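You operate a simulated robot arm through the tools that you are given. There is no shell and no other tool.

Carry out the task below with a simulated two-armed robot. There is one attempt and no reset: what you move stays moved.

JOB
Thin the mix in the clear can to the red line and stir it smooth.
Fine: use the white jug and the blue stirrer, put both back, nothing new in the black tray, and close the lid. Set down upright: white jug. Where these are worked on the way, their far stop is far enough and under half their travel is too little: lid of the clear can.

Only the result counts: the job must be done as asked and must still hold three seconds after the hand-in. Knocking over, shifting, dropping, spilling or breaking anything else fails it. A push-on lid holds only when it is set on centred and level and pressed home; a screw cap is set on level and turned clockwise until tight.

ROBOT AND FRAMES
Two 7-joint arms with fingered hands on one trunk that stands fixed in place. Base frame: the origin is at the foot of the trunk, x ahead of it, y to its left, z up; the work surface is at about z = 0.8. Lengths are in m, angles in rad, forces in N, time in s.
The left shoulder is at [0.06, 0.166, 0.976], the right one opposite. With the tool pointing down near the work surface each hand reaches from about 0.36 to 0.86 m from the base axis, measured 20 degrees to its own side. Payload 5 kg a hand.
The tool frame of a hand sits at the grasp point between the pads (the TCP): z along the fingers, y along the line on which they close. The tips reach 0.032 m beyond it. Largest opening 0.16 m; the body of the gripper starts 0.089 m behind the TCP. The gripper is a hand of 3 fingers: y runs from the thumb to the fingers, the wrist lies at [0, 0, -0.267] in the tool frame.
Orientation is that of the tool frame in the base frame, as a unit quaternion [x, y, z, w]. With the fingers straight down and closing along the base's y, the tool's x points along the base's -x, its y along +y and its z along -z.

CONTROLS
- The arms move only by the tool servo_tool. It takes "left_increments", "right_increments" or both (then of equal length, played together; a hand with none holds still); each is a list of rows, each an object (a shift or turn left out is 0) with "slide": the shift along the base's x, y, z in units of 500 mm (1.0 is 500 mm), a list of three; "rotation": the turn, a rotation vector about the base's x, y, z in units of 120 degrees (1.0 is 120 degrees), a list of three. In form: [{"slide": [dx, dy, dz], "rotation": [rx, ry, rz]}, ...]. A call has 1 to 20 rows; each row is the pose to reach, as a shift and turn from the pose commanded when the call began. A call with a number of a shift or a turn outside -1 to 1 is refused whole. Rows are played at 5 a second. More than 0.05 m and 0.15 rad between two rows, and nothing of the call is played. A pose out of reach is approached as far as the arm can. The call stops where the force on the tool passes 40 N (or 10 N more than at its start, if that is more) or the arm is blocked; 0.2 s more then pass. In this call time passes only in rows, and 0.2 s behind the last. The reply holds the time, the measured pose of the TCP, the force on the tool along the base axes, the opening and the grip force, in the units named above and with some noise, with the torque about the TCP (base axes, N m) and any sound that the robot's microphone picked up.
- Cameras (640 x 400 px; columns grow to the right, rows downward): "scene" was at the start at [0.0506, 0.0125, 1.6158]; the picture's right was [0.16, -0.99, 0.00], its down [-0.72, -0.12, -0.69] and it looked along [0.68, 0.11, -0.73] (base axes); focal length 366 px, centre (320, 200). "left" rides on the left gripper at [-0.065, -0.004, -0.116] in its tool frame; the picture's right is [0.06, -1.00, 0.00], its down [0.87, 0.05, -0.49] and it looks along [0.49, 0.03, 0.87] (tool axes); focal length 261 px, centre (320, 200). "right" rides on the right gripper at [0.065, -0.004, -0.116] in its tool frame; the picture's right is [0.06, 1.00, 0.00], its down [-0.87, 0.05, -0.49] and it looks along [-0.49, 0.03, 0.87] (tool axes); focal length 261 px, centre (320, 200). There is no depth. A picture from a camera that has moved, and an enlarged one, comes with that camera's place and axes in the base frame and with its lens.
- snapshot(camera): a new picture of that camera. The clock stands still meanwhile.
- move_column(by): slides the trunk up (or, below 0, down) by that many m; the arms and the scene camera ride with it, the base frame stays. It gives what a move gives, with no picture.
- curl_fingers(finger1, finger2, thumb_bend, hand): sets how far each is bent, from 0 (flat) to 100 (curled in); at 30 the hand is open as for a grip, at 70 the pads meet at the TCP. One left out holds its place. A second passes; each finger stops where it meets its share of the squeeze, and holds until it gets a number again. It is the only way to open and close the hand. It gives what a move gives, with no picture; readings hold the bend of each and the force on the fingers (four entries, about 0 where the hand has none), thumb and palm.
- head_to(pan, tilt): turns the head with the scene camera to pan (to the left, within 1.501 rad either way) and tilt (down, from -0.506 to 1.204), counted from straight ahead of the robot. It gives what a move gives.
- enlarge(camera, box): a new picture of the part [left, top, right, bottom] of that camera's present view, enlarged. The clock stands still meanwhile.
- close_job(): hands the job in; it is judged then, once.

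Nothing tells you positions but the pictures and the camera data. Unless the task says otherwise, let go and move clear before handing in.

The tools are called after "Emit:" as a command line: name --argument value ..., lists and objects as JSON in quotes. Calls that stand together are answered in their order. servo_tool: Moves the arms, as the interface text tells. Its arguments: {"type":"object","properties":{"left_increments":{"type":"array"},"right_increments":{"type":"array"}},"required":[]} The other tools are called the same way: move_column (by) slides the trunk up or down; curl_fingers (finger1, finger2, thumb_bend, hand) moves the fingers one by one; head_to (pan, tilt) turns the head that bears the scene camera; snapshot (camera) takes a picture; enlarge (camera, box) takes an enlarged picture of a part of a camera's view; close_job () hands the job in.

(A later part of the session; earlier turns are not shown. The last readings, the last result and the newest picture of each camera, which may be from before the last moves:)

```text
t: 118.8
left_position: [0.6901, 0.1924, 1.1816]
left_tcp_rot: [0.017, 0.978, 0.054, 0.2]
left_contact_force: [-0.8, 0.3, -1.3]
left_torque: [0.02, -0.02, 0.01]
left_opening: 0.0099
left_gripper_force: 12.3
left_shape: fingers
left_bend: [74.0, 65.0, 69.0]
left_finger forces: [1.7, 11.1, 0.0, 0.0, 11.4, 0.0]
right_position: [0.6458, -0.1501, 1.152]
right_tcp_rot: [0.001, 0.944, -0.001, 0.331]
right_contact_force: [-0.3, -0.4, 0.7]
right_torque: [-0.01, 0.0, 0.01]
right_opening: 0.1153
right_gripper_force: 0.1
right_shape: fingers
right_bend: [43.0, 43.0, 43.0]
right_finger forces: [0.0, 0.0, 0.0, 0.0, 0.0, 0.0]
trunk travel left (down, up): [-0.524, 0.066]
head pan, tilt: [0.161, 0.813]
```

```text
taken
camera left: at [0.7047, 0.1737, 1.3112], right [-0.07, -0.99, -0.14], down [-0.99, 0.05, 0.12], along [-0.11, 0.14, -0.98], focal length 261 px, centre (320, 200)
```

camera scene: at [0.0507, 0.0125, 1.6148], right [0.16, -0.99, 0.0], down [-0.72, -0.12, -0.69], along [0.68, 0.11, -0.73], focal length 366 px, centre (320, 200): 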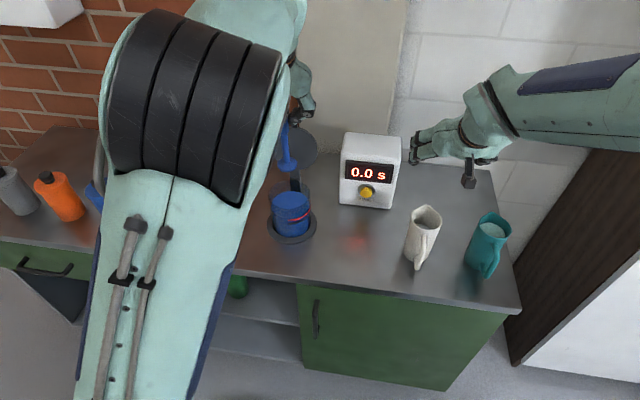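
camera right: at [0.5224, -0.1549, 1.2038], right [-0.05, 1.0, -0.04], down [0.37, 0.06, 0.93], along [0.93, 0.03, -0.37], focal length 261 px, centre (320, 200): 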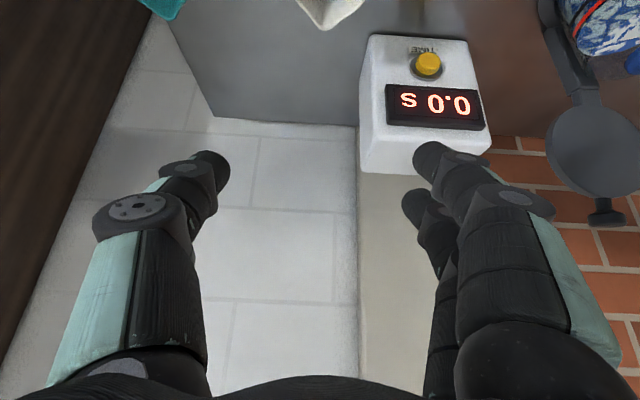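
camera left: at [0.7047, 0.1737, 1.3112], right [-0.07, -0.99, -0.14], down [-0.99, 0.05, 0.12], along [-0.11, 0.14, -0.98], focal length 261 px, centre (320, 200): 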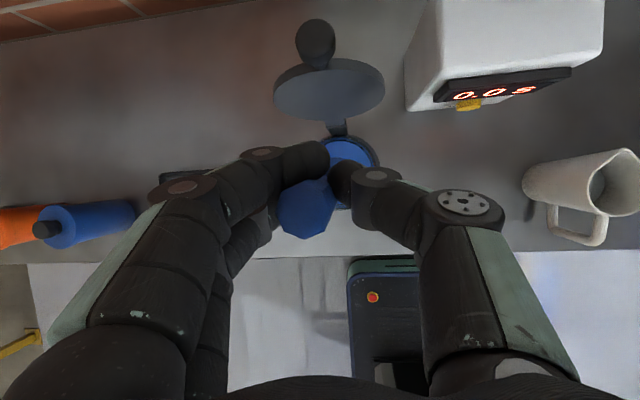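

The can's contents are smooth and level with the red line, and the stirrer is clear. I'll carry it back over its spot in the tray.

Emit:
servo_tool --left_increments '[{"slide": [-0.005, 0.05, 0]}, {"slide": [-0.012, 0.12, 0]}, {"slide": [-0.02, 0.2, 0]}, {"slide": [-0.028, 0.28, 0]}, {"slide": [-0.036, 0.36, 0]}, {"slide": [-0.044, 0.44, 0]}, {"slide": [-0.052, 0.52, 0]}, {"slide": [-0.058, 0.58, 0]}, {"slide": [-0.064, 0.64, 0]}, {"slide": [-0.064, 0.64, 0]}, {"slide": [-0.064, 0.64, 0]}]'

Emit:
snapshot --camera "scene"

Emit:
enlarge --camera "scene" --box '[120, 100, 260, 260]'

Emit:
snapshot --camera "left"

```text
t: 121.2
left_position: [0.6569, 0.5167, 1.1807]
left_tcp_rot: [0.016, 0.978, 0.053, 0.2]
left_contact_force: [-0.3, 0.7, -1.2]
left_torque: [-0.02, 0.01, -0.01]
left_opening: 0.0096
left_gripper_force: 12.1
left_shape: fingers
left_bend: [74.0, 65.0, 69.0]
left_finger forces: [1.5, 11.0, 0.0, 0.0, 11.2, 0.0]
right_position: [0.6455, -0.1499, 1.1535]
right_tcp_rot: [0.001, 0.944, -0.002, 0.33]
right_contact_force: [0.7, 0.0, -0.1]
right_torque: [-0.01, -0.01, 0.02]
right_opening: 0.1151
right_gripper_force: 0.0
right_shape: fingers
right_bend: [43.0, 43.0, 43.0]
right_finger forces: [0.0, 0.0, 0.0, 0.0, 0.0, 0.0]
trunk travel left (down, up): [-0.524, 0.066]
head pan, tilt: [0.161, 0.813]
```

```text
taken
camera scene: at [0.0506, 0.013, 1.6148], right [0.16, -0.99, 0.0], down [-0.72, -0.12, -0.69], along [0.68, 0.11, -0.73], focal length 366 px, centre (320, 200)
```

scene: 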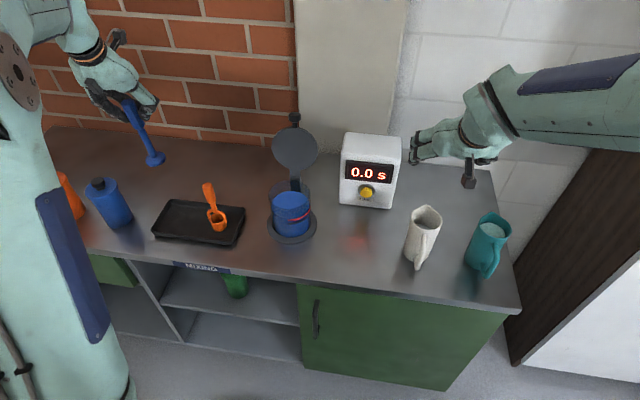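

```text
2.50 times, centred on (190, 180) of scene
camera zoom: at [0.0506, 0.013, 1.6148], right [0.16, -0.99, 0.0], down [-0.72, -0.12, -0.69], along [0.68, 0.11, -0.73], focal length 915 px, centre (645, 250)
```

zoom: 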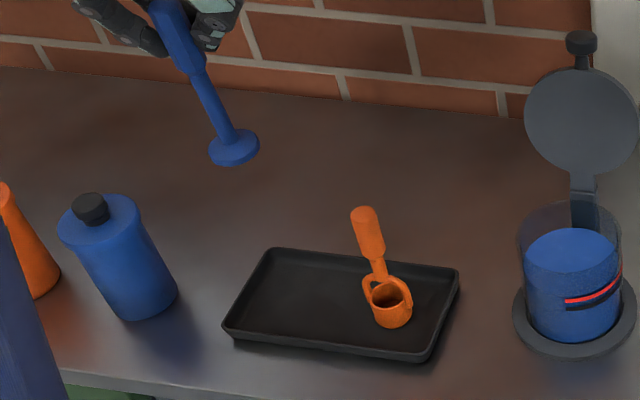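

```text
taken
camera left: at [0.6723, 0.4972, 1.3102], right [-0.07, -0.99, -0.14], down [-0.99, 0.05, 0.12], along [-0.11, 0.14, -0.98], focal length 261 px, centre (320, 200)
```

left: 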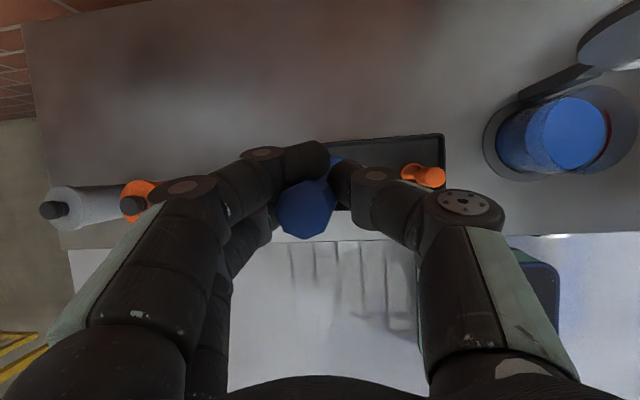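

The stirrer is above its spot with about 4° of sideways lean. I'll straighten that and lower most of the way.

Emit:
servo_tool --left_increments '[{"slide": [0, -0.002, -0.05], "rotation": [0.015, 0, 0]}, {"slide": [0, -0.004, -0.12], "rotation": [0.029, 0, 0]}, {"slide": [0, -0.004, -0.2], "rotation": [0.029, 0, 0]}, {"slide": [0, -0.004, -0.28], "rotation": [0.029, 0, 0]}, {"slide": [0, -0.004, -0.34], "rotation": [0.029, 0, 0]}, {"slide": [0, -0.004, -0.38], "rotation": [0.029, 0, 0]}, {"slide": [0, -0.004, -0.38], "rotation": [0.029, 0, 0]}]'

Emit:
enlarge --camera "scene" --box '[140, 150, 260, 260]'

Emit:
snapshot --camera "left"

```text
t: 122.8
left_position: [0.6572, 0.5181, 0.9904]
left_tcp_rot: [0.023, 0.976, 0.084, 0.201]
left_contact_force: [0.0, -0.3, -0.8]
left_torque: [0.02, -0.01, -0.01]
left_opening: 0.0096
left_gripper_force: 12.0
left_shape: fingers
left_bend: [74.0, 65.0, 69.0]
left_finger forces: [1.4, 11.1, 0.0, 0.0, 11.3, 0.0]
right_position: [0.646, -0.1503, 1.1514]
right_tcp_rot: [0.001, 0.944, -0.001, 0.331]
right_contact_force: [0.5, 0.3, 1.1]
right_torque: [-0.01, 0.01, -0.04]
right_opening: 0.1155
right_gripper_force: 0.0
right_shape: fingers
right_bend: [43.0, 43.0, 43.0]
right_finger forces: [0.0, 0.0, 0.1, 0.0, 0.0, 0.0]
trunk travel left (down, up): [-0.524, 0.066]
head pan, tilt: [0.161, 0.813]
```

```text
3.64 times, centred on (200, 205) of scene
camera zoom: at [0.0505, 0.0125, 1.6148], right [0.16, -0.99, 0.0], down [-0.72, -0.12, -0.69], along [0.68, 0.11, -0.73], focal length 1330 px, centre (756, 182)
```

zoom: 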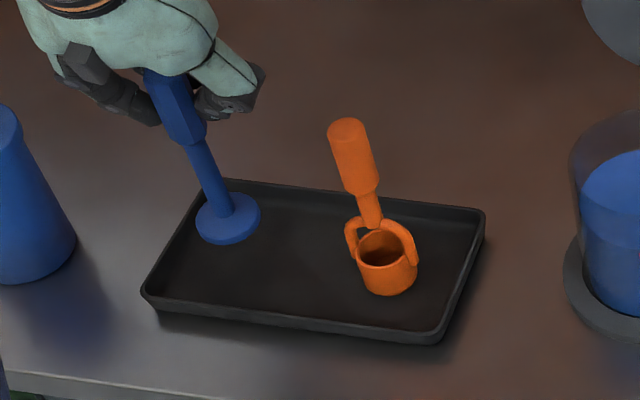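

```text
taken
camera left: at [0.6724, 0.4897, 1.118], right [-0.07, -0.98, -0.2], down [-0.99, 0.05, 0.12], along [-0.11, 0.2, -0.97], focal length 261 px, centre (320, 200)
```

left: 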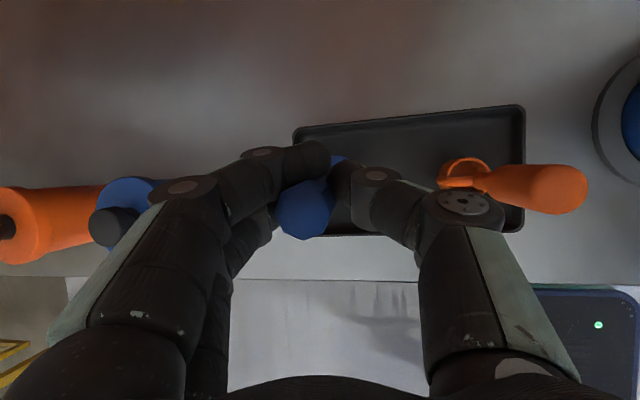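

It hangs straight. Compared with its original spot the foot should shift about 8 mm toward me and 6 mm right; I'll do that and lower close to the tray.

Emit:
servo_tool --left_increments '[{"slide": [-0.008, -0.006, 0]}, {"slide": [-0.016, -0.012, -0.015]}, {"slide": [-0.016, -0.012, -0.035]}, {"slide": [-0.016, -0.012, -0.035]}]'

Emit:
enlarge --camera "scene" --box '[140, 150, 260, 260]'

```text
t: 123.8
left_position: [0.6504, 0.5088, 0.9753]
left_tcp_rot: [0.023, 0.976, 0.084, 0.199]
left_contact_force: [-0.1, 0.3, -1.7]
left_torque: [0.0, -0.01, -0.03]
left_opening: 0.0095
left_gripper_force: 11.6
left_shape: fingers
left_bend: [74.0, 65.0, 69.0]
left_finger forces: [1.4, 11.1, 0.0, 0.1, 11.3, 0.1]
right_position: [0.6456, -0.1501, 1.1534]
right_tcp_rot: [0.001, 0.944, -0.002, 0.33]
right_contact_force: [0.0, 0.1, -0.1]
right_torque: [-0.01, -0.03, 0.01]
right_opening: 0.1155
right_gripper_force: 0.1
right_shape: fingers
right_bend: [43.0, 43.0, 43.0]
right_finger forces: [0.0, 0.1, 0.0, 0.1, 0.0, 0.1]
trunk travel left (down, up): [-0.524, 0.066]
head pan, tilt: [0.161, 0.813]
```

```text
3.64 times, centred on (200, 205) of scene
camera zoom: at [0.0506, 0.0125, 1.6148], right [0.16, -0.99, 0.0], down [-0.72, -0.12, -0.69], along [0.68, 0.11, -0.73], focal length 1330 px, centre (756, 182)
```

zoom: 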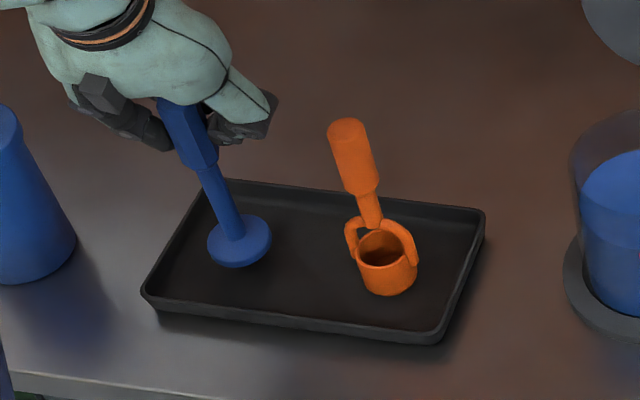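

Nearly there. Lowering in few-millimetre steps until the tray takes the weight.

Emit:
servo_tool --left_increments '[{"slide": [0, 0, -0.008]}, {"slide": [0, 0, -0.016]}, {"slide": [0, 0, -0.024]}, {"slide": [0, 0, -0.024]}]'

Emit:
enlarge --camera "scene" --box '[140, 150, 260, 260]'

```text
t: 124.8
left_position: [0.6505, 0.5084, 0.9621]
left_tcp_rot: [0.023, 0.976, 0.083, 0.199]
left_contact_force: [-0.1, -0.7, -1.3]
left_torque: [-0.02, 0.03, 0.02]
left_opening: 0.0096
left_gripper_force: 11.9
left_shape: fingers
left_bend: [74.0, 65.0, 69.0]
left_finger forces: [1.4, 11.1, 0.0, 0.0, 11.2, 0.0]
right_position: [0.6459, -0.1495, 1.152]
right_tcp_rot: [0.001, 0.944, -0.001, 0.33]
right_contact_force: [0.4, 0.2, 0.3]
right_torque: [0.04, 0.01, 0.0]
right_opening: 0.1154
right_gripper_force: 0.0
right_shape: fingers
right_bend: [43.0, 43.0, 43.0]
right_finger forces: [0.0, 0.1, 0.0, 0.0, 0.0, 0.0]
trunk travel left (down, up): [-0.524, 0.066]
head pan, tilt: [0.161, 0.813]
```

```text
3.64 times, centred on (200, 205) of scene
camera zoom: at [0.0507, 0.0126, 1.6148], right [0.16, -0.99, 0.0], down [-0.72, -0.12, -0.69], along [0.68, 0.11, -0.73], focal length 1330 px, centre (756, 182)
```

zoom: 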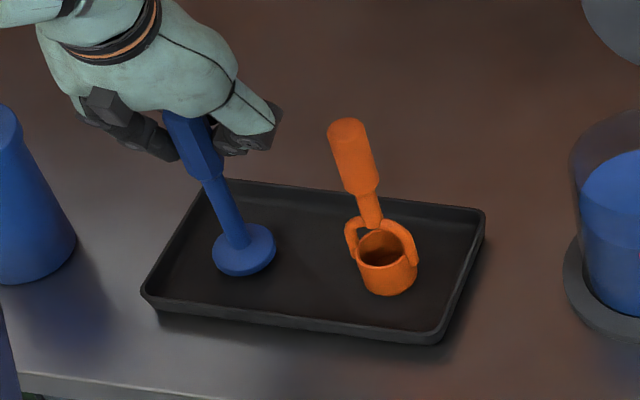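

Almost touching. A few more millimetres.

Emit:
servo_tool --left_increments '[{"slide": [0, 0, -0.004]}, {"slide": [0, 0, -0.008]}, {"slide": [0, 0, -0.012]}]'

```text
t: 125.6
left_position: [0.6521, 0.5081, 0.9572]
left_tcp_rot: [0.024, 0.976, 0.083, 0.201]
left_contact_force: [0.0, 1.3, 8.9]
left_torque: [0.15, -0.05, 0.03]
left_opening: 0.0086
left_gripper_force: 13.4
left_shape: fingers
left_bend: [74.0, 65.0, 71.0]
left_finger forces: [2.1, 12.2, 0.0, 0.1, 12.1, 0.1]
right_position: [0.6456, -0.151, 1.1538]
right_tcp_rot: [0.001, 0.944, -0.001, 0.33]
right_contact_force: [0.5, 0.4, 0.5]
right_torque: [-0.03, 0.0, 0.03]
right_opening: 0.1154
right_gripper_force: 0.0
right_shape: fingers
right_bend: [43.0, 43.0, 43.0]
right_finger forces: [0.1, 0.1, 0.0, 0.0, 0.0, 0.0]
trunk travel left (down, up): [-0.524, 0.066]
head pan, tilt: [0.161, 0.813]
```

The foot is on the tray. I'll ease off a couple of millimetres and open, the idle finger first, then the gripping pair together.

Emit:
servo_tool --left_increments '[{"slide": [0, 0, 0.005]}]'

Emit:
curl_fingers --hand "left" --finger1 60

Emit:
curl_fingers --hand "left" --finger1 57 --finger2 57 --thumb_bend 61

Emit:
enlarge --camera "scene" --box '[140, 150, 260, 260]'

Emit:
snapshot --camera "left"

```text
t: 126.0
left_position: [0.6496, 0.508, 0.9583]
left_tcp_rot: [0.024, 0.976, 0.083, 0.2]
left_contact_force: [0.1, 0.8, 3.0]
left_torque: [0.09, 0.04, 0.01]
left_opening: 0.0083
left_gripper_force: 12.5
left_shape: fingers
left_bend: [74.0, 65.0, 71.0]
left_finger forces: [1.5, 11.8, 0.0, 0.0, 11.5, 0.1]
right_position: [0.6457, -0.15, 1.1524]
right_tcp_rot: [-0.001, 0.944, 0.0, 0.331]
right_contact_force: [0.1, -0.4, 0.4]
right_torque: [0.03, -0.01, 0.0]
right_opening: 0.1154
right_gripper_force: 0.0
right_shape: fingers
right_bend: [43.0, 43.0, 43.0]
right_finger forces: [0.0, 0.0, 0.1, 0.1, 0.0, 0.0]
trunk travel left (down, up): [-0.524, 0.066]
head pan, tilt: [0.161, 0.813]
```

```text
t: 127.0
left_position: [0.6501, 0.5079, 0.9582]
left_tcp_rot: [0.023, 0.976, 0.083, 0.199]
left_contact_force: [-0.4, -0.1, -1.7]
left_torque: [0.02, 0.01, -0.03]
left_opening: 0.0314
left_gripper_force: 11.3
left_shape: fingers
left_bend: [60.0, 65.0, 71.0]
left_finger forces: [0.1, 11.3, 0.0, 0.1, 11.1, 0.1]
right_position: [0.6457, -0.1506, 1.1534]
right_tcp_rot: [0.0, 0.944, -0.001, 0.33]
right_contact_force: [0.5, -0.4, -0.4]
right_torque: [0.0, -0.02, -0.04]
right_opening: 0.1153
right_gripper_force: 0.0
right_shape: fingers
right_bend: [43.0, 43.0, 43.0]
right_finger forces: [0.0, 0.1, 0.1, 0.1, 0.0, 0.0]
trunk travel left (down, up): [-0.524, 0.066]
head pan, tilt: [0.161, 0.813]
```

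```text
t: 128.0
left_position: [0.6492, 0.5074, 0.959]
left_tcp_rot: [0.024, 0.976, 0.083, 0.2]
left_contact_force: [-0.8, 0.8, 0.0]
left_torque: [0.01, 0.01, 0.02]
left_opening: 0.0525
left_gripper_force: 0.0
left_shape: fingers
left_bend: [56.0, 56.0, 61.0]
left_finger forces: [0.1, 0.1, 0.0, 0.0, 0.0, 0.0]
right_position: [0.6458, -0.1502, 1.1533]
right_tcp_rot: [0.0, 0.944, 0.0, 0.331]
right_contact_force: [-0.5, -1.3, -0.3]
right_torque: [0.0, -0.02, 0.0]
right_opening: 0.1153
right_gripper_force: 0.0
right_shape: fingers
right_bend: [43.0, 43.0, 43.0]
right_finger forces: [0.1, 0.0, 0.0, 0.0, 0.1, 0.0]
trunk travel left (down, up): [-0.524, 0.066]
head pan, tilt: [0.161, 0.813]
```

```text
3.64 times, centred on (200, 205) of scene
camera zoom: at [0.0506, 0.0125, 1.6148], right [0.16, -0.99, 0.0], down [-0.72, -0.12, -0.69], along [0.68, 0.11, -0.73], focal length 1330 px, centre (756, 182)
```

zoom: 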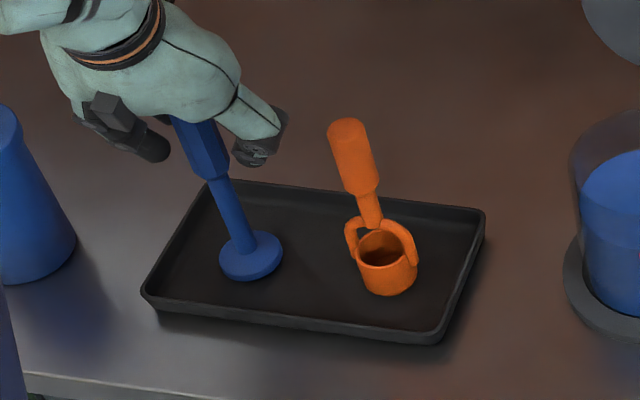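

```text
taken
camera left: at [0.6646, 0.4802, 1.0872], right [-0.07, -0.98, -0.2], down [-0.99, 0.05, 0.12], along [-0.11, 0.2, -0.97], focal length 261 px, centre (320, 200)
```

left: 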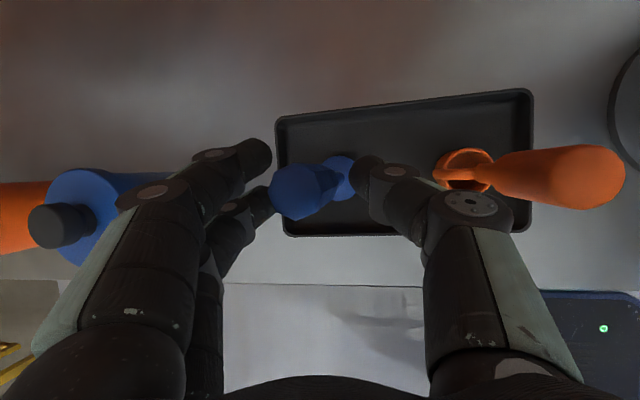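

The stirrer stands on its own at its original spot. I'll open the fingers on the free side more and rise straight up.

Emit:
curl_fingers --hand "left" --finger1 46 --finger2 46 --thumb_bend 58

Emit:
servo_tool --left_increments '[{"slide": [0, 0, 0.03]}, {"slide": [0, 0, 0.07]}, {"slide": [0, 0, 0.13]}, {"slide": [0, 0, 0.2]}, {"slide": [0, 0, 0.28]}]'

Emit:
snapshot --camera "scene"

Emit:
enlarge --camera "scene" --box '[145, 165, 255, 255]'

```text
t: 129.0
left_position: [0.6493, 0.5075, 0.9592]
left_tcp_rot: [0.023, 0.976, 0.083, 0.2]
left_contact_force: [-0.2, 0.3, 0.2]
left_torque: [0.01, 0.0, 0.0]
left_opening: 0.0807
left_gripper_force: 0.0
left_shape: fingers
left_bend: [46.0, 46.0, 57.0]
left_finger forces: [0.0, 0.0, 0.0, 0.0, 0.0, 0.0]
right_position: [0.6453, -0.1508, 1.1532]
right_tcp_rot: [0.0, 0.944, 0.0, 0.33]
right_contact_force: [0.8, -0.5, -0.3]
right_torque: [0.01, 0.0, 0.0]
right_opening: 0.1154
right_gripper_force: 0.1
right_shape: fingers
right_bend: [43.0, 43.0, 43.0]
right_finger forces: [0.0, 0.0, 0.0, 0.0, 0.0, 0.1]
trunk travel left (down, up): [-0.524, 0.066]
head pan, tilt: [0.161, 0.813]
```

```text
t: 130.2
left_position: [0.652, 0.509, 1.0997]
left_tcp_rot: [0.024, 0.976, 0.083, 0.2]
left_contact_force: [-0.6, -0.2, 0.6]
left_torque: [0.01, -0.01, 0.0]
left_opening: 0.0807
left_gripper_force: 0.1
left_shape: fingers
left_bend: [46.0, 46.0, 57.0]
left_finger forces: [0.0, 0.0, 0.0, 0.1, 0.0, 0.0]
right_position: [0.6455, -0.152, 1.1532]
right_tcp_rot: [0.001, 0.944, -0.001, 0.33]
right_contact_force: [-0.1, 0.2, 0.3]
right_torque: [-0.05, -0.02, 0.03]
right_opening: 0.1154
right_gripper_force: 0.0
right_shape: fingers
right_bend: [43.0, 43.0, 43.0]
right_finger forces: [0.0, 0.1, 0.1, 0.1, 0.0, 0.1]
trunk travel left (down, up): [-0.524, 0.066]
head pan, tilt: [0.161, 0.813]
```

```text
taken
camera scene: at [0.05, 0.0122, 1.6148], right [0.16, -0.99, 0.0], down [-0.72, -0.12, -0.69], along [0.68, 0.11, -0.73], focal length 366 px, centre (320, 200)
```

scene: 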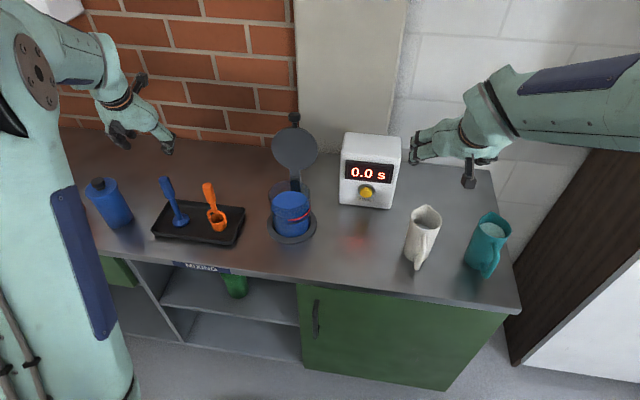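

```text
4.44 times, centred on (200, 210) of scene
camera zoom: at [0.05, 0.0122, 1.6148], right [0.16, -0.99, 0.0], down [-0.72, -0.12, -0.69], along [0.68, 0.11, -0.73], focal length 1626 px, centre (853, 156)
```

zoom: 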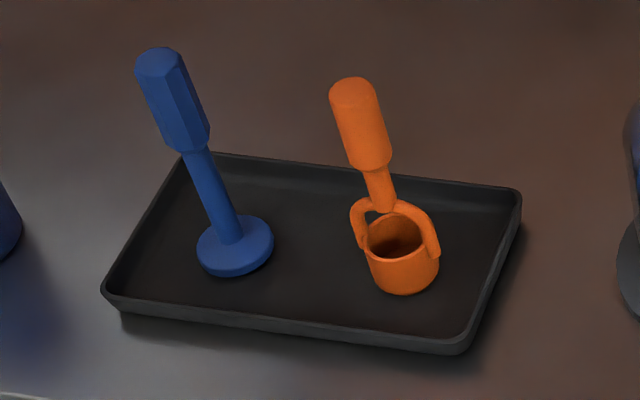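

The stirrer is back in the tray, upright and dry around it. Now the lid: open, its knob is at about (0.83, 0.205, 1.073). I'll bring the left hand, pitched 45°, behind it on the robot's side for a pinch on the knob.

Emit:
servo_tool --left_increments '[{"slide": [0.02, -0.03, 0.06], "rotation": [-0.0138, -0.0303, -0.0015]}, {"slide": [0.04, -0.1, 0.1], "rotation": [-0.0276, -0.0606, -0.003]}, {"slide": [0.06, -0.18, 0.11], "rotation": [-0.0414, -0.0909, -0.0046]}, {"slide": [0.08, -0.27, 0.11], "rotation": [-0.0552, -0.1212, -0.0061]}, {"slide": [0.1, -0.36, 0.11], "rotation": [-0.069, -0.1515, -0.0077]}, {"slide": [0.12, -0.45, 0.11], "rotation": [-0.0828, -0.1818, -0.0092]}, {"slide": [0.14, -0.53, 0.11], "rotation": [-0.0828, -0.1818, -0.0092]}, {"slide": [0.17, -0.59, 0.1], "rotation": [-0.0828, -0.1818, -0.0092]}, {"slide": [0.19, -0.608, 0.1], "rotation": [-0.0828, -0.1818, -0.0092]}, {"slide": [0.19, -0.608, 0.1], "rotation": [-0.0828, -0.1818, -0.0092]}]'

Emit:
curl_fingers --hand "left" --finger1 55 --finger2 55 --thumb_bend 55

Emit:
snapshot --camera "left"

Emit:
snapshot --camera "scene"

```text
t: 132.4
left_position: [0.7438, 0.2054, 1.147]
left_tcp_rot: [0.0, 0.924, -0.001, 0.382]
left_contact_force: [0.1, -0.4, -0.2]
left_torque: [0.01, 0.02, -0.01]
left_opening: 0.0808
left_gripper_force: 0.0
left_shape: fingers
left_bend: [46.0, 46.0, 57.0]
left_finger forces: [0.0, 0.0, 0.1, 0.1, 0.0, 0.0]
right_position: [0.6451, -0.1508, 1.1535]
right_tcp_rot: [0.0, 0.944, -0.001, 0.331]
right_contact_force: [0.4, -0.9, -0.9]
right_torque: [-0.04, -0.02, -0.01]
right_opening: 0.1151
right_gripper_force: 0.0
right_shape: fingers
right_bend: [43.0, 43.0, 43.0]
right_finger forces: [0.1, 0.1, 0.1, 0.0, 0.0, 0.0]
trunk travel left (down, up): [-0.524, 0.066]
head pan, tilt: [0.161, 0.813]
```

```text
t: 133.4
left_position: [0.7449, 0.2062, 1.1474]
left_tcp_rot: [-0.001, 0.924, 0.001, 0.383]
left_contact_force: [0.1, 0.1, 0.1]
left_torque: [-0.01, -0.02, 0.03]
left_opening: 0.0671
left_gripper_force: 0.1
left_shape: fingers
left_bend: [55.0, 55.0, 55.0]
left_finger forces: [0.1, 0.0, 0.0, 0.0, 0.0, 0.0]
right_position: [0.6454, -0.1504, 1.1526]
right_tcp_rot: [0.0, 0.944, -0.001, 0.331]
right_contact_force: [-0.3, 0.6, -0.1]
right_torque: [0.0, 0.02, -0.01]
right_opening: 0.1153
right_gripper_force: 0.1
right_shape: fingers
right_bend: [43.0, 43.0, 43.0]
right_finger forces: [0.0, 0.0, 0.0, 0.1, 0.0, 0.1]
trunk travel left (down, up): [-0.524, 0.066]
head pan, tilt: [0.161, 0.813]
```

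```text
taken
camera left: at [0.7092, 0.2008, 1.2749], right [-0.04, -1.0, -0.04], down [-0.96, 0.05, -0.27], along [0.27, 0.03, -0.96], focal length 261 px, centre (320, 200)
```

left: 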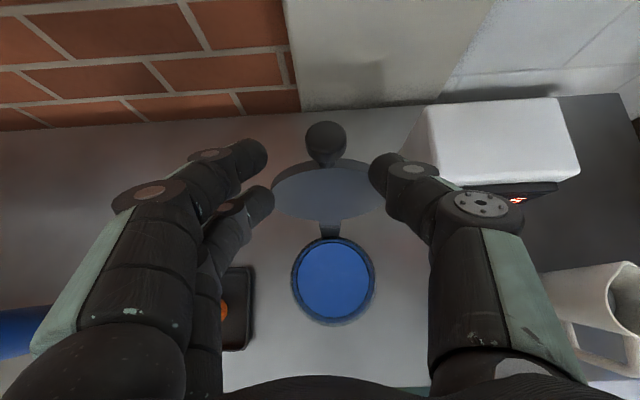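

```text
taken
camera scene: at [0.0506, 0.0124, 1.6148], right [0.16, -0.99, 0.0], down [-0.72, -0.12, -0.69], along [0.68, 0.11, -0.73], focal length 366 px, centre (320, 200)
```

scene: 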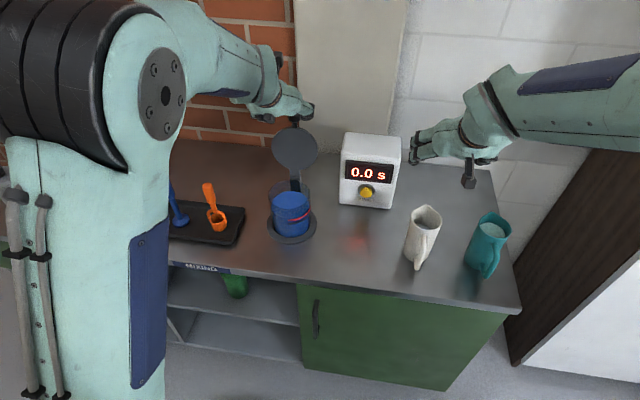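

The knob sits centred between the fingertips. I'll advance along the hand's axis onto it.

Emit:
servo_tool --left_increments '[{"slide": [0.04, -0.003, -0.036]}, {"slide": [0.08, -0.006, -0.072]}, {"slide": [0.11, -0.007, -0.1]}, {"slide": [0.11, -0.007, -0.1]}]'

Emit:
snapshot --camera "left"

Emit:
enlarge --camera "scene" --box '[230, 70, 350, 190]'

```text
t: 134.4
left_position: [0.7989, 0.2004, 1.0986]
left_tcp_rot: [0.0, 0.924, -0.001, 0.383]
left_contact_force: [0.2, -0.3, 0.2]
left_torque: [-0.05, -0.02, -0.02]
left_opening: 0.067
left_gripper_force: 0.0
left_shape: fingers
left_bend: [55.0, 55.0, 55.0]
left_finger forces: [0.1, 0.0, 0.0, 0.1, 0.0, 0.1]
right_position: [0.6446, -0.1501, 1.1531]
right_tcp_rot: [0.0, 0.944, -0.001, 0.331]
right_contact_force: [-0.5, 0.5, 0.0]
right_torque: [0.0, 0.01, 0.05]
right_opening: 0.1154
right_gripper_force: 0.0
right_shape: fingers
right_bend: [43.0, 43.0, 43.0]
right_finger forces: [0.0, 0.0, 0.0, 0.0, 0.1, 0.0]
trunk travel left (down, up): [-0.524, 0.066]
head pan, tilt: [0.161, 0.813]
```

```text
taken
camera left: at [0.7647, 0.1957, 1.2254], right [-0.04, -1.0, -0.04], down [-0.96, 0.05, -0.27], along [0.27, 0.03, -0.96], focal length 261 px, centre (320, 200)
```

left: 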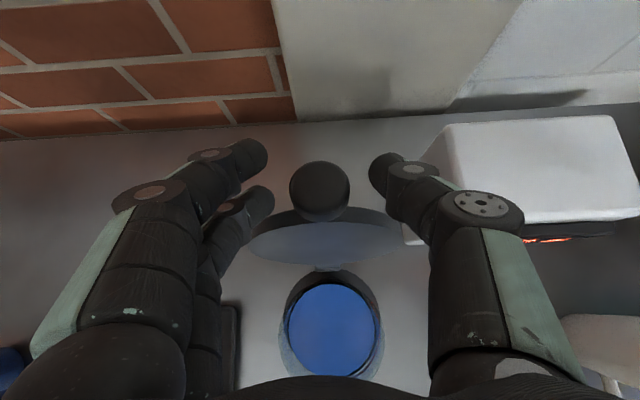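

```text
3.33 times, centred on (290, 130) of scene
camera zoom: at [0.0501, 0.0124, 1.6148], right [0.16, -0.99, 0.0], down [-0.72, -0.12, -0.69], along [0.68, 0.11, -0.73], focal length 1220 px, centre (420, 433)
```

zoom: 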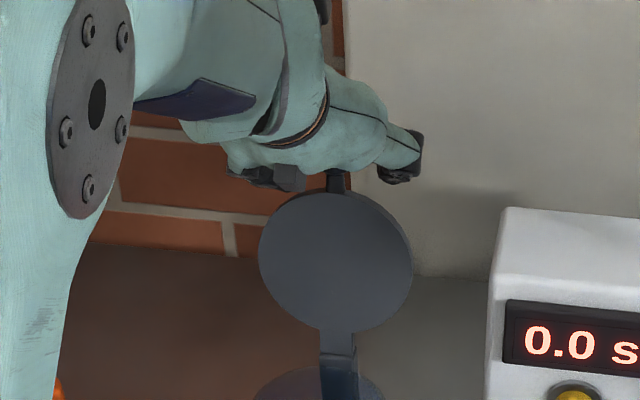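

The knob is between the pads. Closing on it gently.

Emit:
servo_tool --left_increments '[{"slide": [0.01, 0.0, -0.01]}]'

Emit:
curl_fingers --hand "left" --finger1 72 --finger2 72 --thumb_bend 72

Emit:
snapshot --camera "left"

```text
t: 134.8
left_position: [0.8065, 0.1983, 1.092]
left_tcp_rot: [0.0, 0.924, 0.0, 0.382]
left_contact_force: [0.2, 0.3, 0.1]
left_torque: [-0.01, 0.01, 0.02]
left_opening: 0.0673
left_gripper_force: 0.1
left_shape: fingers
left_bend: [55.0, 55.0, 55.0]
left_finger forces: [0.0, 0.1, 0.1, 0.0, 0.0, 0.0]
right_position: [0.646, -0.1501, 1.1526]
right_tcp_rot: [-0.001, 0.944, 0.0, 0.33]
right_contact_force: [0.1, 0.4, -0.4]
right_torque: [-0.01, 0.04, 0.0]
right_opening: 0.1155
right_gripper_force: 0.0
right_shape: fingers
right_bend: [43.0, 43.0, 43.0]
right_finger forces: [0.0, 0.1, 0.0, 0.1, 0.0, 0.1]
trunk travel left (down, up): [-0.524, 0.066]
head pan, tilt: [0.161, 0.813]
```

```text
t: 135.8
left_position: [0.8064, 0.1982, 1.0912]
left_tcp_rot: [0.0, 0.924, 0.001, 0.383]
left_contact_force: [0.1, -3.3, -0.1]
left_torque: [0.0, -0.01, 0.0]
left_opening: 0.0076
left_gripper_force: 1.5
left_shape: fingers
left_bend: [72.0, 72.0, 71.0]
left_finger forces: [0.1, 0.1, 0.0, 0.0, 3.0, 0.1]
right_position: [0.6461, -0.1516, 1.1527]
right_tcp_rot: [0.001, 0.944, -0.001, 0.331]
right_contact_force: [0.8, -0.2, 0.0]
right_torque: [-0.01, 0.01, 0.0]
right_opening: 0.1151
right_gripper_force: 0.2
right_shape: fingers
right_bend: [43.0, 43.0, 43.0]
right_finger forces: [0.1, 0.0, 0.0, 0.0, 0.0, 0.0]
trunk travel left (down, up): [-0.524, 0.066]
head pan, tilt: [0.161, 0.813]
```

```text
taken
camera left: at [0.7707, 0.1943, 1.2195], right [-0.04, -1.0, -0.04], down [-0.96, 0.05, -0.27], along [0.27, 0.03, -0.96], focal length 261 px, centre (320, 200)
```

left: 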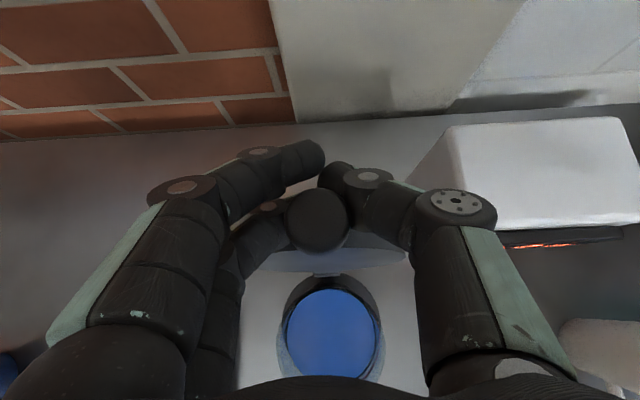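

The fingers closed just beyond the knob, so it is caged between fingers and palm, which works as a hook. I'll pull slowly toward me and watch.

Emit:
servo_tool --left_increments '[{"slide": [-0.02, 0.002, 0.004]}, {"slide": [-0.04, 0.004, 0.008]}, {"slide": [-0.06, 0.004, 0.01]}, {"slide": [-0.08, 0.004, 0.012]}]'

Emit:
snapshot --camera "left"

Emit:
enlarge --camera "scene" --box '[230, 70, 350, 250]'

```text
t: 136.8
left_position: [0.7628, 0.2027, 1.0987]
left_tcp_rot: [-0.001, 0.924, 0.0, 0.383]
left_contact_force: [-0.5, -0.6, 0.0]
left_torque: [0.01, -0.01, 0.01]
left_opening: 0.0072
left_gripper_force: 0.7
left_shape: fingers
left_bend: [72.0, 72.0, 71.0]
left_finger forces: [0.0, 0.0, 0.0, 0.0, 1.4, 0.1]
right_position: [0.6447, -0.1496, 1.154]
right_tcp_rot: [0.0, 0.944, -0.001, 0.33]
right_contact_force: [0.4, 0.1, 0.1]
right_torque: [-0.01, -0.03, -0.01]
right_opening: 0.1152
right_gripper_force: 0.1
right_shape: fingers
right_bend: [43.0, 43.0, 43.0]
right_finger forces: [0.0, 0.1, 0.0, 0.1, 0.1, 0.0]
trunk travel left (down, up): [-0.524, 0.066]
head pan, tilt: [0.161, 0.813]
```

```text
taken
camera left: at [0.7285, 0.1982, 1.2259], right [-0.04, -1.0, -0.04], down [-0.96, 0.05, -0.27], along [0.27, 0.03, -0.96], focal length 261 px, centre (320, 200)
```

left: 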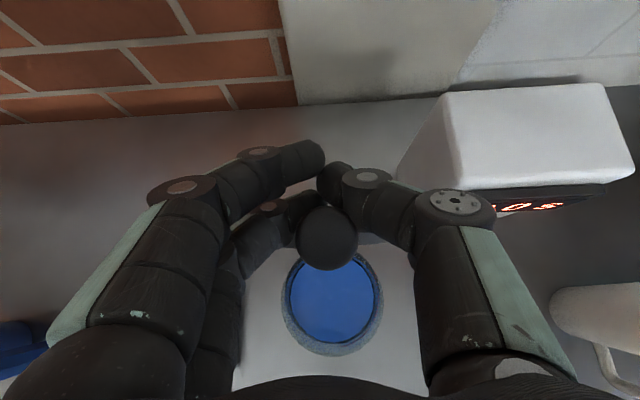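

```text
2.22 times, centred on (290, 160) of scene
camera zoom: at [0.0504, 0.0123, 1.6148], right [0.16, -0.99, 0.0], down [-0.72, -0.12, -0.69], along [0.68, 0.11, -0.73], focal length 813 px, centre (387, 289)
```

zoom: 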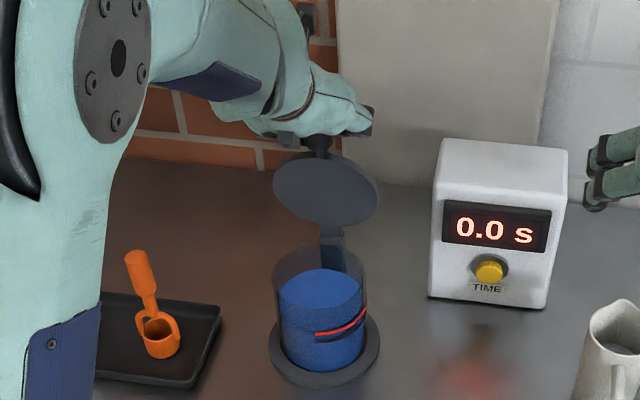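

The lid follows and is about upright. I'll pull on past vertical slowly; it should then lean onto the hand.

Emit:
servo_tool --left_increments '[{"slide": [-0.015, 0, 0.0]}, {"slide": [-0.03, 0, 0.0]}, {"slide": [-0.045, 0, -0.002]}, {"slide": [-0.06, 0, -0.005]}, {"slide": [-0.075, 0, -0.01]}]'

Emit:
snapshot --camera "left"

Emit:
enlarge --camera "scene" --box '[230, 70, 350, 250]'

```text
t: 138.0
left_position: [0.7274, 0.2023, 1.0945]
left_tcp_rot: [0.0, 0.924, 0.0, 0.382]
left_contact_force: [1.0, -0.2, 0.4]
left_torque: [0.0, 0.01, -0.02]
left_opening: 0.0065
left_gripper_force: 0.1
left_shape: fingers
left_bend: [72.0, 72.0, 72.0]
left_finger forces: [0.0, 0.0, 0.1, 0.0, 0.1, 0.0]
right_position: [0.6455, -0.1517, 1.1531]
right_tcp_rot: [0.0, 0.944, -0.001, 0.33]
right_contact_force: [0.8, 0.1, 0.1]
right_torque: [-0.02, 0.02, 0.0]
right_opening: 0.1154
right_gripper_force: 0.1
right_shape: fingers
right_bend: [43.0, 43.0, 43.0]
right_finger forces: [0.1, 0.1, 0.1, 0.0, 0.0, 0.1]
trunk travel left (down, up): [-0.524, 0.066]
head pan, tilt: [0.161, 0.813]
```

```text
taken
camera left: at [0.6918, 0.1976, 1.2212], right [-0.04, -1.0, -0.04], down [-0.96, 0.05, -0.27], along [0.27, 0.03, -0.96], focal length 261 px, centre (320, 200)
```

left: 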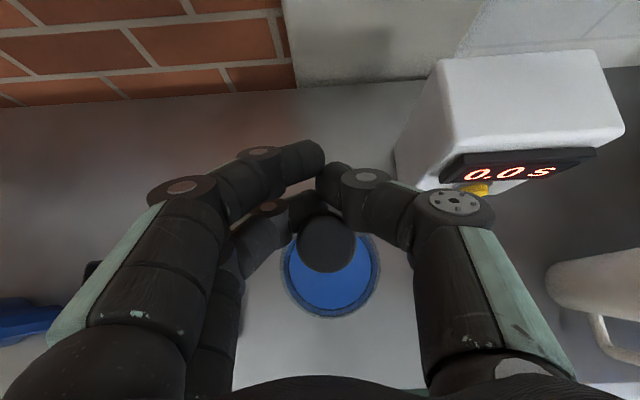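

```text
2.22 times, centred on (290, 160) of scene
camera zoom: at [0.0504, 0.0124, 1.6148], right [0.16, -0.99, 0.0], down [-0.72, -0.12, -0.69], along [0.68, 0.11, -0.73], focal length 813 px, centre (387, 289)
```

zoom: 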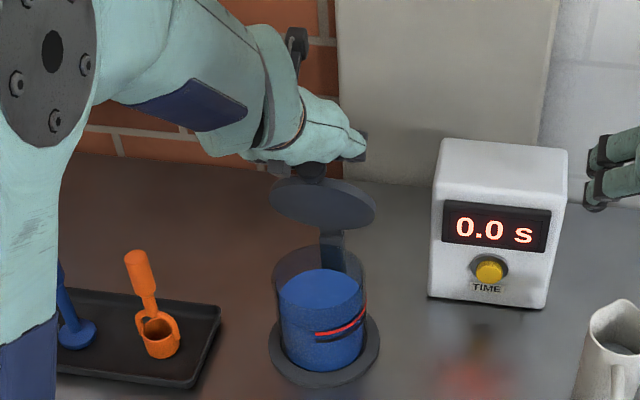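

The lid keeps following with friction holding it. Continuing down the arc.

Emit:
servo_tool --left_increments '[{"slide": [-0.016, 0, -0.006]}, {"slide": [-0.032, 0, -0.013]}, {"slide": [-0.048, 0, -0.021]}, {"slide": [-0.064, 0, -0.03]}, {"slide": [-0.08, 0, -0.04]}, {"slide": [-0.096, 0, -0.052]}, {"slide": [-0.112, 0, -0.066]}]'

Emit:
snapshot --camera "left"

Emit:
enlarge --camera "scene" --box '[230, 70, 350, 250]'

```text
t: 139.6
left_position: [0.6715, 0.2034, 1.0607]
left_tcp_rot: [0.0, 0.924, 0.0, 0.383]
left_contact_force: [-0.3, -0.3, 0.1]
left_torque: [0.0, 0.0, -0.03]
left_opening: 0.0066
left_gripper_force: 0.1
left_shape: fingers
left_bend: [72.0, 72.0, 72.0]
left_finger forces: [0.0, 0.0, 0.0, 0.1, 0.0, 0.0]
right_position: [0.6458, -0.1502, 1.1533]
right_tcp_rot: [0.001, 0.944, -0.001, 0.33]
right_contact_force: [0.3, -0.1, -0.1]
right_torque: [0.0, 0.03, -0.01]
right_opening: 0.1153
right_gripper_force: 0.1
right_shape: fingers
right_bend: [43.0, 43.0, 43.0]
right_finger forces: [0.0, 0.0, 0.0, 0.0, 0.0, 0.1]
trunk travel left (down, up): [-0.524, 0.066]
head pan, tilt: [0.161, 0.813]
```

```text
taken
camera left: at [0.6358, 0.1987, 1.1866], right [-0.04, -1.0, -0.04], down [-0.96, 0.05, -0.27], along [0.27, 0.03, -0.96], focal length 261 px, centre (320, 200)
```

left: 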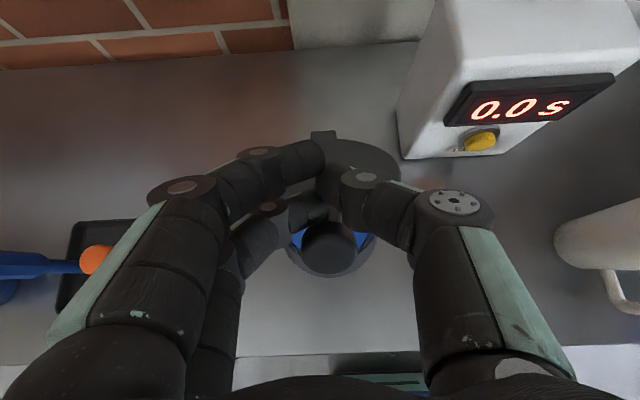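

```text
2.22 times, centred on (290, 160) of scene
camera zoom: at [0.0506, 0.0126, 1.6148], right [0.16, -0.99, 0.0], down [-0.72, -0.12, -0.69], along [0.68, 0.11, -0.73], focal length 813 px, centre (387, 289)
```

zoom: 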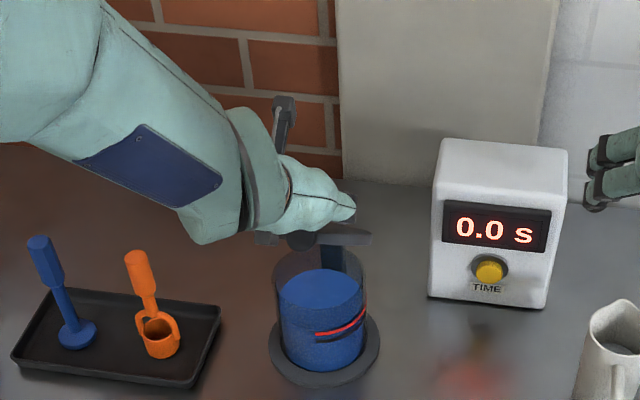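

The lid is half closed. I'll continue down the arc toward closed.

Emit:
servo_tool --left_increments '[{"slide": [-0.012, 0, -0.012]}, {"slide": [-0.024, 0, -0.026]}, {"slide": [-0.035, 0, -0.042]}, {"slide": [-0.045, 0, -0.06]}, {"slide": [-0.054, 0, -0.08]}, {"slide": [-0.062, 0, -0.1]}, {"slide": [-0.069, 0, -0.12]}]'

Emit:
snapshot --camera "left"

Emit:
enlarge --camera "scene" --box '[230, 100, 350, 250]'

```text
t: 141.2
left_position: [0.6379, 0.203, 1.0004]
left_tcp_rot: [0.0, 0.924, -0.001, 0.382]
left_contact_force: [0.4, -0.8, -0.2]
left_torque: [-0.01, 0.02, 0.02]
left_opening: 0.0067
left_gripper_force: 0.0
left_shape: fingers
left_bend: [72.0, 72.0, 72.0]
left_finger forces: [0.0, 0.0, 0.1, 0.0, 0.0, 0.0]
right_position: [0.6458, -0.1506, 1.1516]
right_tcp_rot: [0.0, 0.944, -0.001, 0.331]
right_contact_force: [0.0, 0.2, -0.8]
right_torque: [0.0, 0.0, 0.01]
right_opening: 0.1153
right_gripper_force: 0.1
right_shape: fingers
right_bend: [43.0, 43.0, 43.0]
right_finger forces: [0.1, 0.0, 0.0, 0.1, 0.1, 0.1]
trunk travel left (down, up): [-0.524, 0.066]
head pan, tilt: [0.161, 0.813]
```

```text
taken
camera left: at [0.6021, 0.1985, 1.1282], right [-0.04, -1.0, -0.04], down [-0.96, 0.05, -0.27], along [0.27, 0.03, -0.96], focal length 261 px, centre (320, 200)
```

left: 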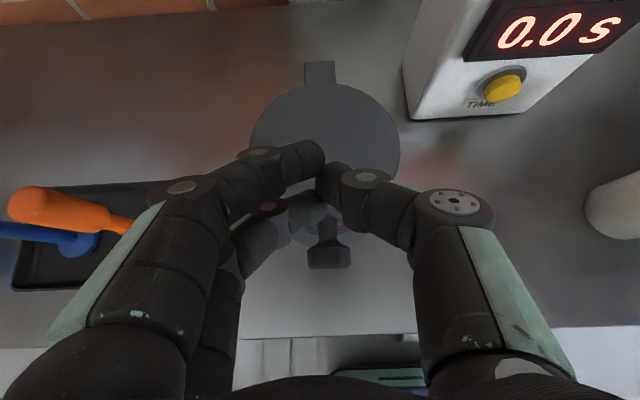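

```text
2.67 times, centred on (290, 175) of scene
camera zoom: at [0.0508, 0.0125, 1.6148], right [0.16, -0.99, 0.0], down [-0.72, -0.12, -0.69], along [0.68, 0.11, -0.73], focal length 976 px, centre (400, 267)
```

zoom: 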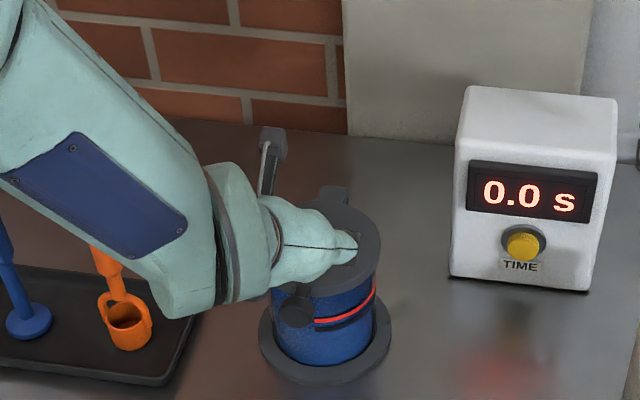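

The lid has come down onto the can. I'll press it home gently with the closed fingertips on its front half, watching the force.

Emit:
servo_tool --left_increments '[{"slide": [0.01, 0, -0.02]}, {"slide": [0.02, 0, -0.04]}, {"slide": [0.02, 0, -0.05]}, {"slide": [0.02, 0, -0.058]}]'

Emit:
snapshot --camera "left"

```text
t: 142.2
left_position: [0.6481, 0.2026, 0.9751]
left_tcp_rot: [-0.001, 0.923, 0.001, 0.386]
left_contact_force: [-2.4, 6.5, 20.4]
left_torque: [0.27, -0.02, 0.04]
left_opening: 0.0066
left_gripper_force: 10.5
left_shape: fingers
left_bend: [72.0, 73.0, 72.0]
left_finger forces: [0.1, 20.4, 0.1, 0.0, 0.0, 0.0]
right_position: [0.6443, -0.1507, 1.1534]
right_tcp_rot: [0.001, 0.944, -0.002, 0.331]
right_contact_force: [-0.5, -0.2, 0.2]
right_torque: [-0.01, 0.03, 0.0]
right_opening: 0.1154
right_gripper_force: 0.1
right_shape: fingers
right_bend: [43.0, 43.0, 43.0]
right_finger forces: [0.0, 0.0, 0.0, 0.0, 0.0, 0.0]
trunk travel left (down, up): [-0.524, 0.066]
head pan, tilt: [0.161, 0.813]
```

```text
taken
camera left: at [0.6118, 0.1988, 1.1022], right [-0.04, -1.0, -0.05], down [-0.96, 0.05, -0.27], along [0.28, 0.03, -0.96], focal length 261 px, centre (320, 200)
```

left: 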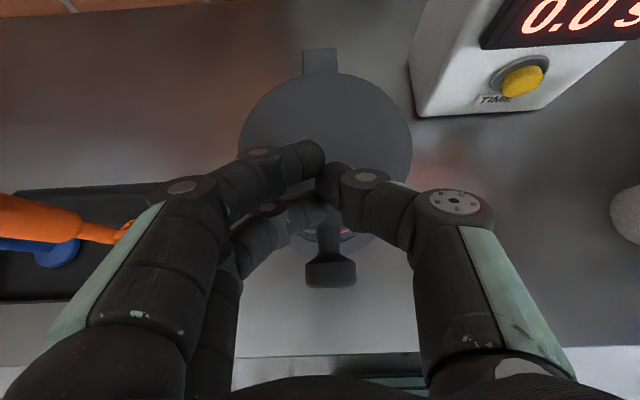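

Pressed with 20 N against a firm stop. I'll rise, back off and check the closed lid.

Emit:
servo_tool --left_increments '[{"slide": [0, 0, 0.03]}, {"slide": [0, 0, 0.08]}, {"slide": [-0.02, 0.02, 0.15]}, {"slide": [-0.06, 0.06, 0.22]}, {"slide": [-0.12, 0.12, 0.3]}, {"slide": [-0.18, 0.18, 0.36]}, {"slide": [-0.24, 0.24, 0.4]}, {"slide": [-0.26, 0.32, 0.42]}]'

Emit:
snapshot --camera "scene"

Emit:
enlarge --camera "scene" --box '[250, 160, 340, 250]'

Emit:
snapshot --camera "left"

```text
refused: row 5 steps farther than a row can; nothing moved
```

```text
taken
camera scene: at [0.049, 0.0126, 1.6153], right [0.16, -0.99, 0.0], down [-0.72, -0.12, -0.69], along [0.68, 0.11, -0.73], focal length 366 px, centre (320, 200)
```

scene: 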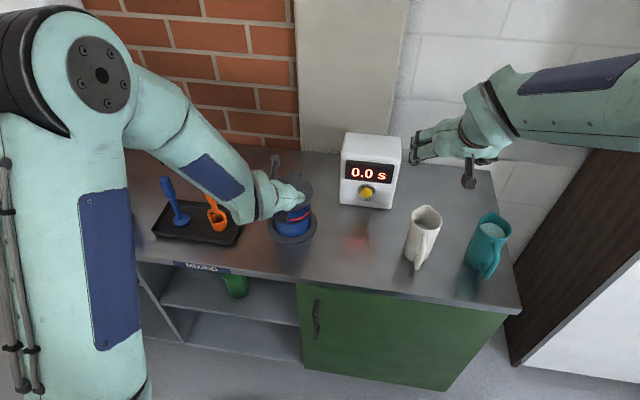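

```text
4.44 times, centred on (295, 205) of scene
camera zoom: at [0.049, 0.0126, 1.6153], right [0.16, -0.99, 0.0], down [-0.72, -0.12, -0.69], along [0.68, 0.11, -0.73], focal length 1626 px, centre (431, 178)
```

zoom: 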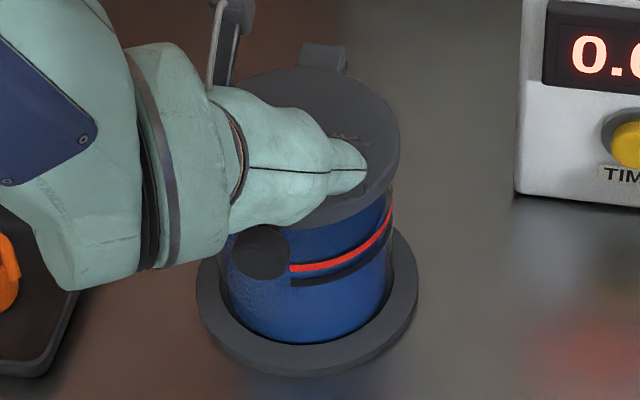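

```text
taken
camera left: at [0.6118, 0.1988, 1.1022], right [-0.04, -1.0, -0.05], down [-0.96, 0.05, -0.27], along [0.28, 0.03, -0.96], focal length 261 px, centre (320, 200)
```

left: 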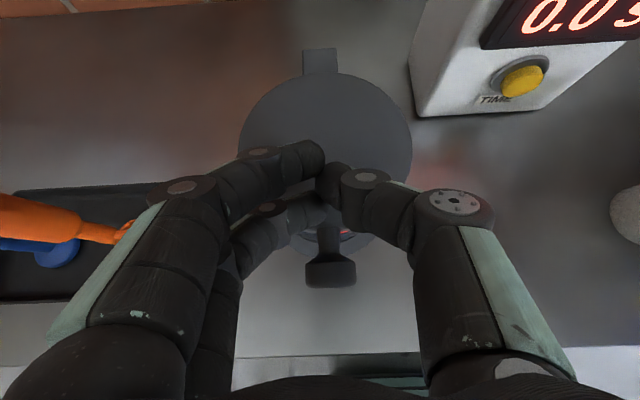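

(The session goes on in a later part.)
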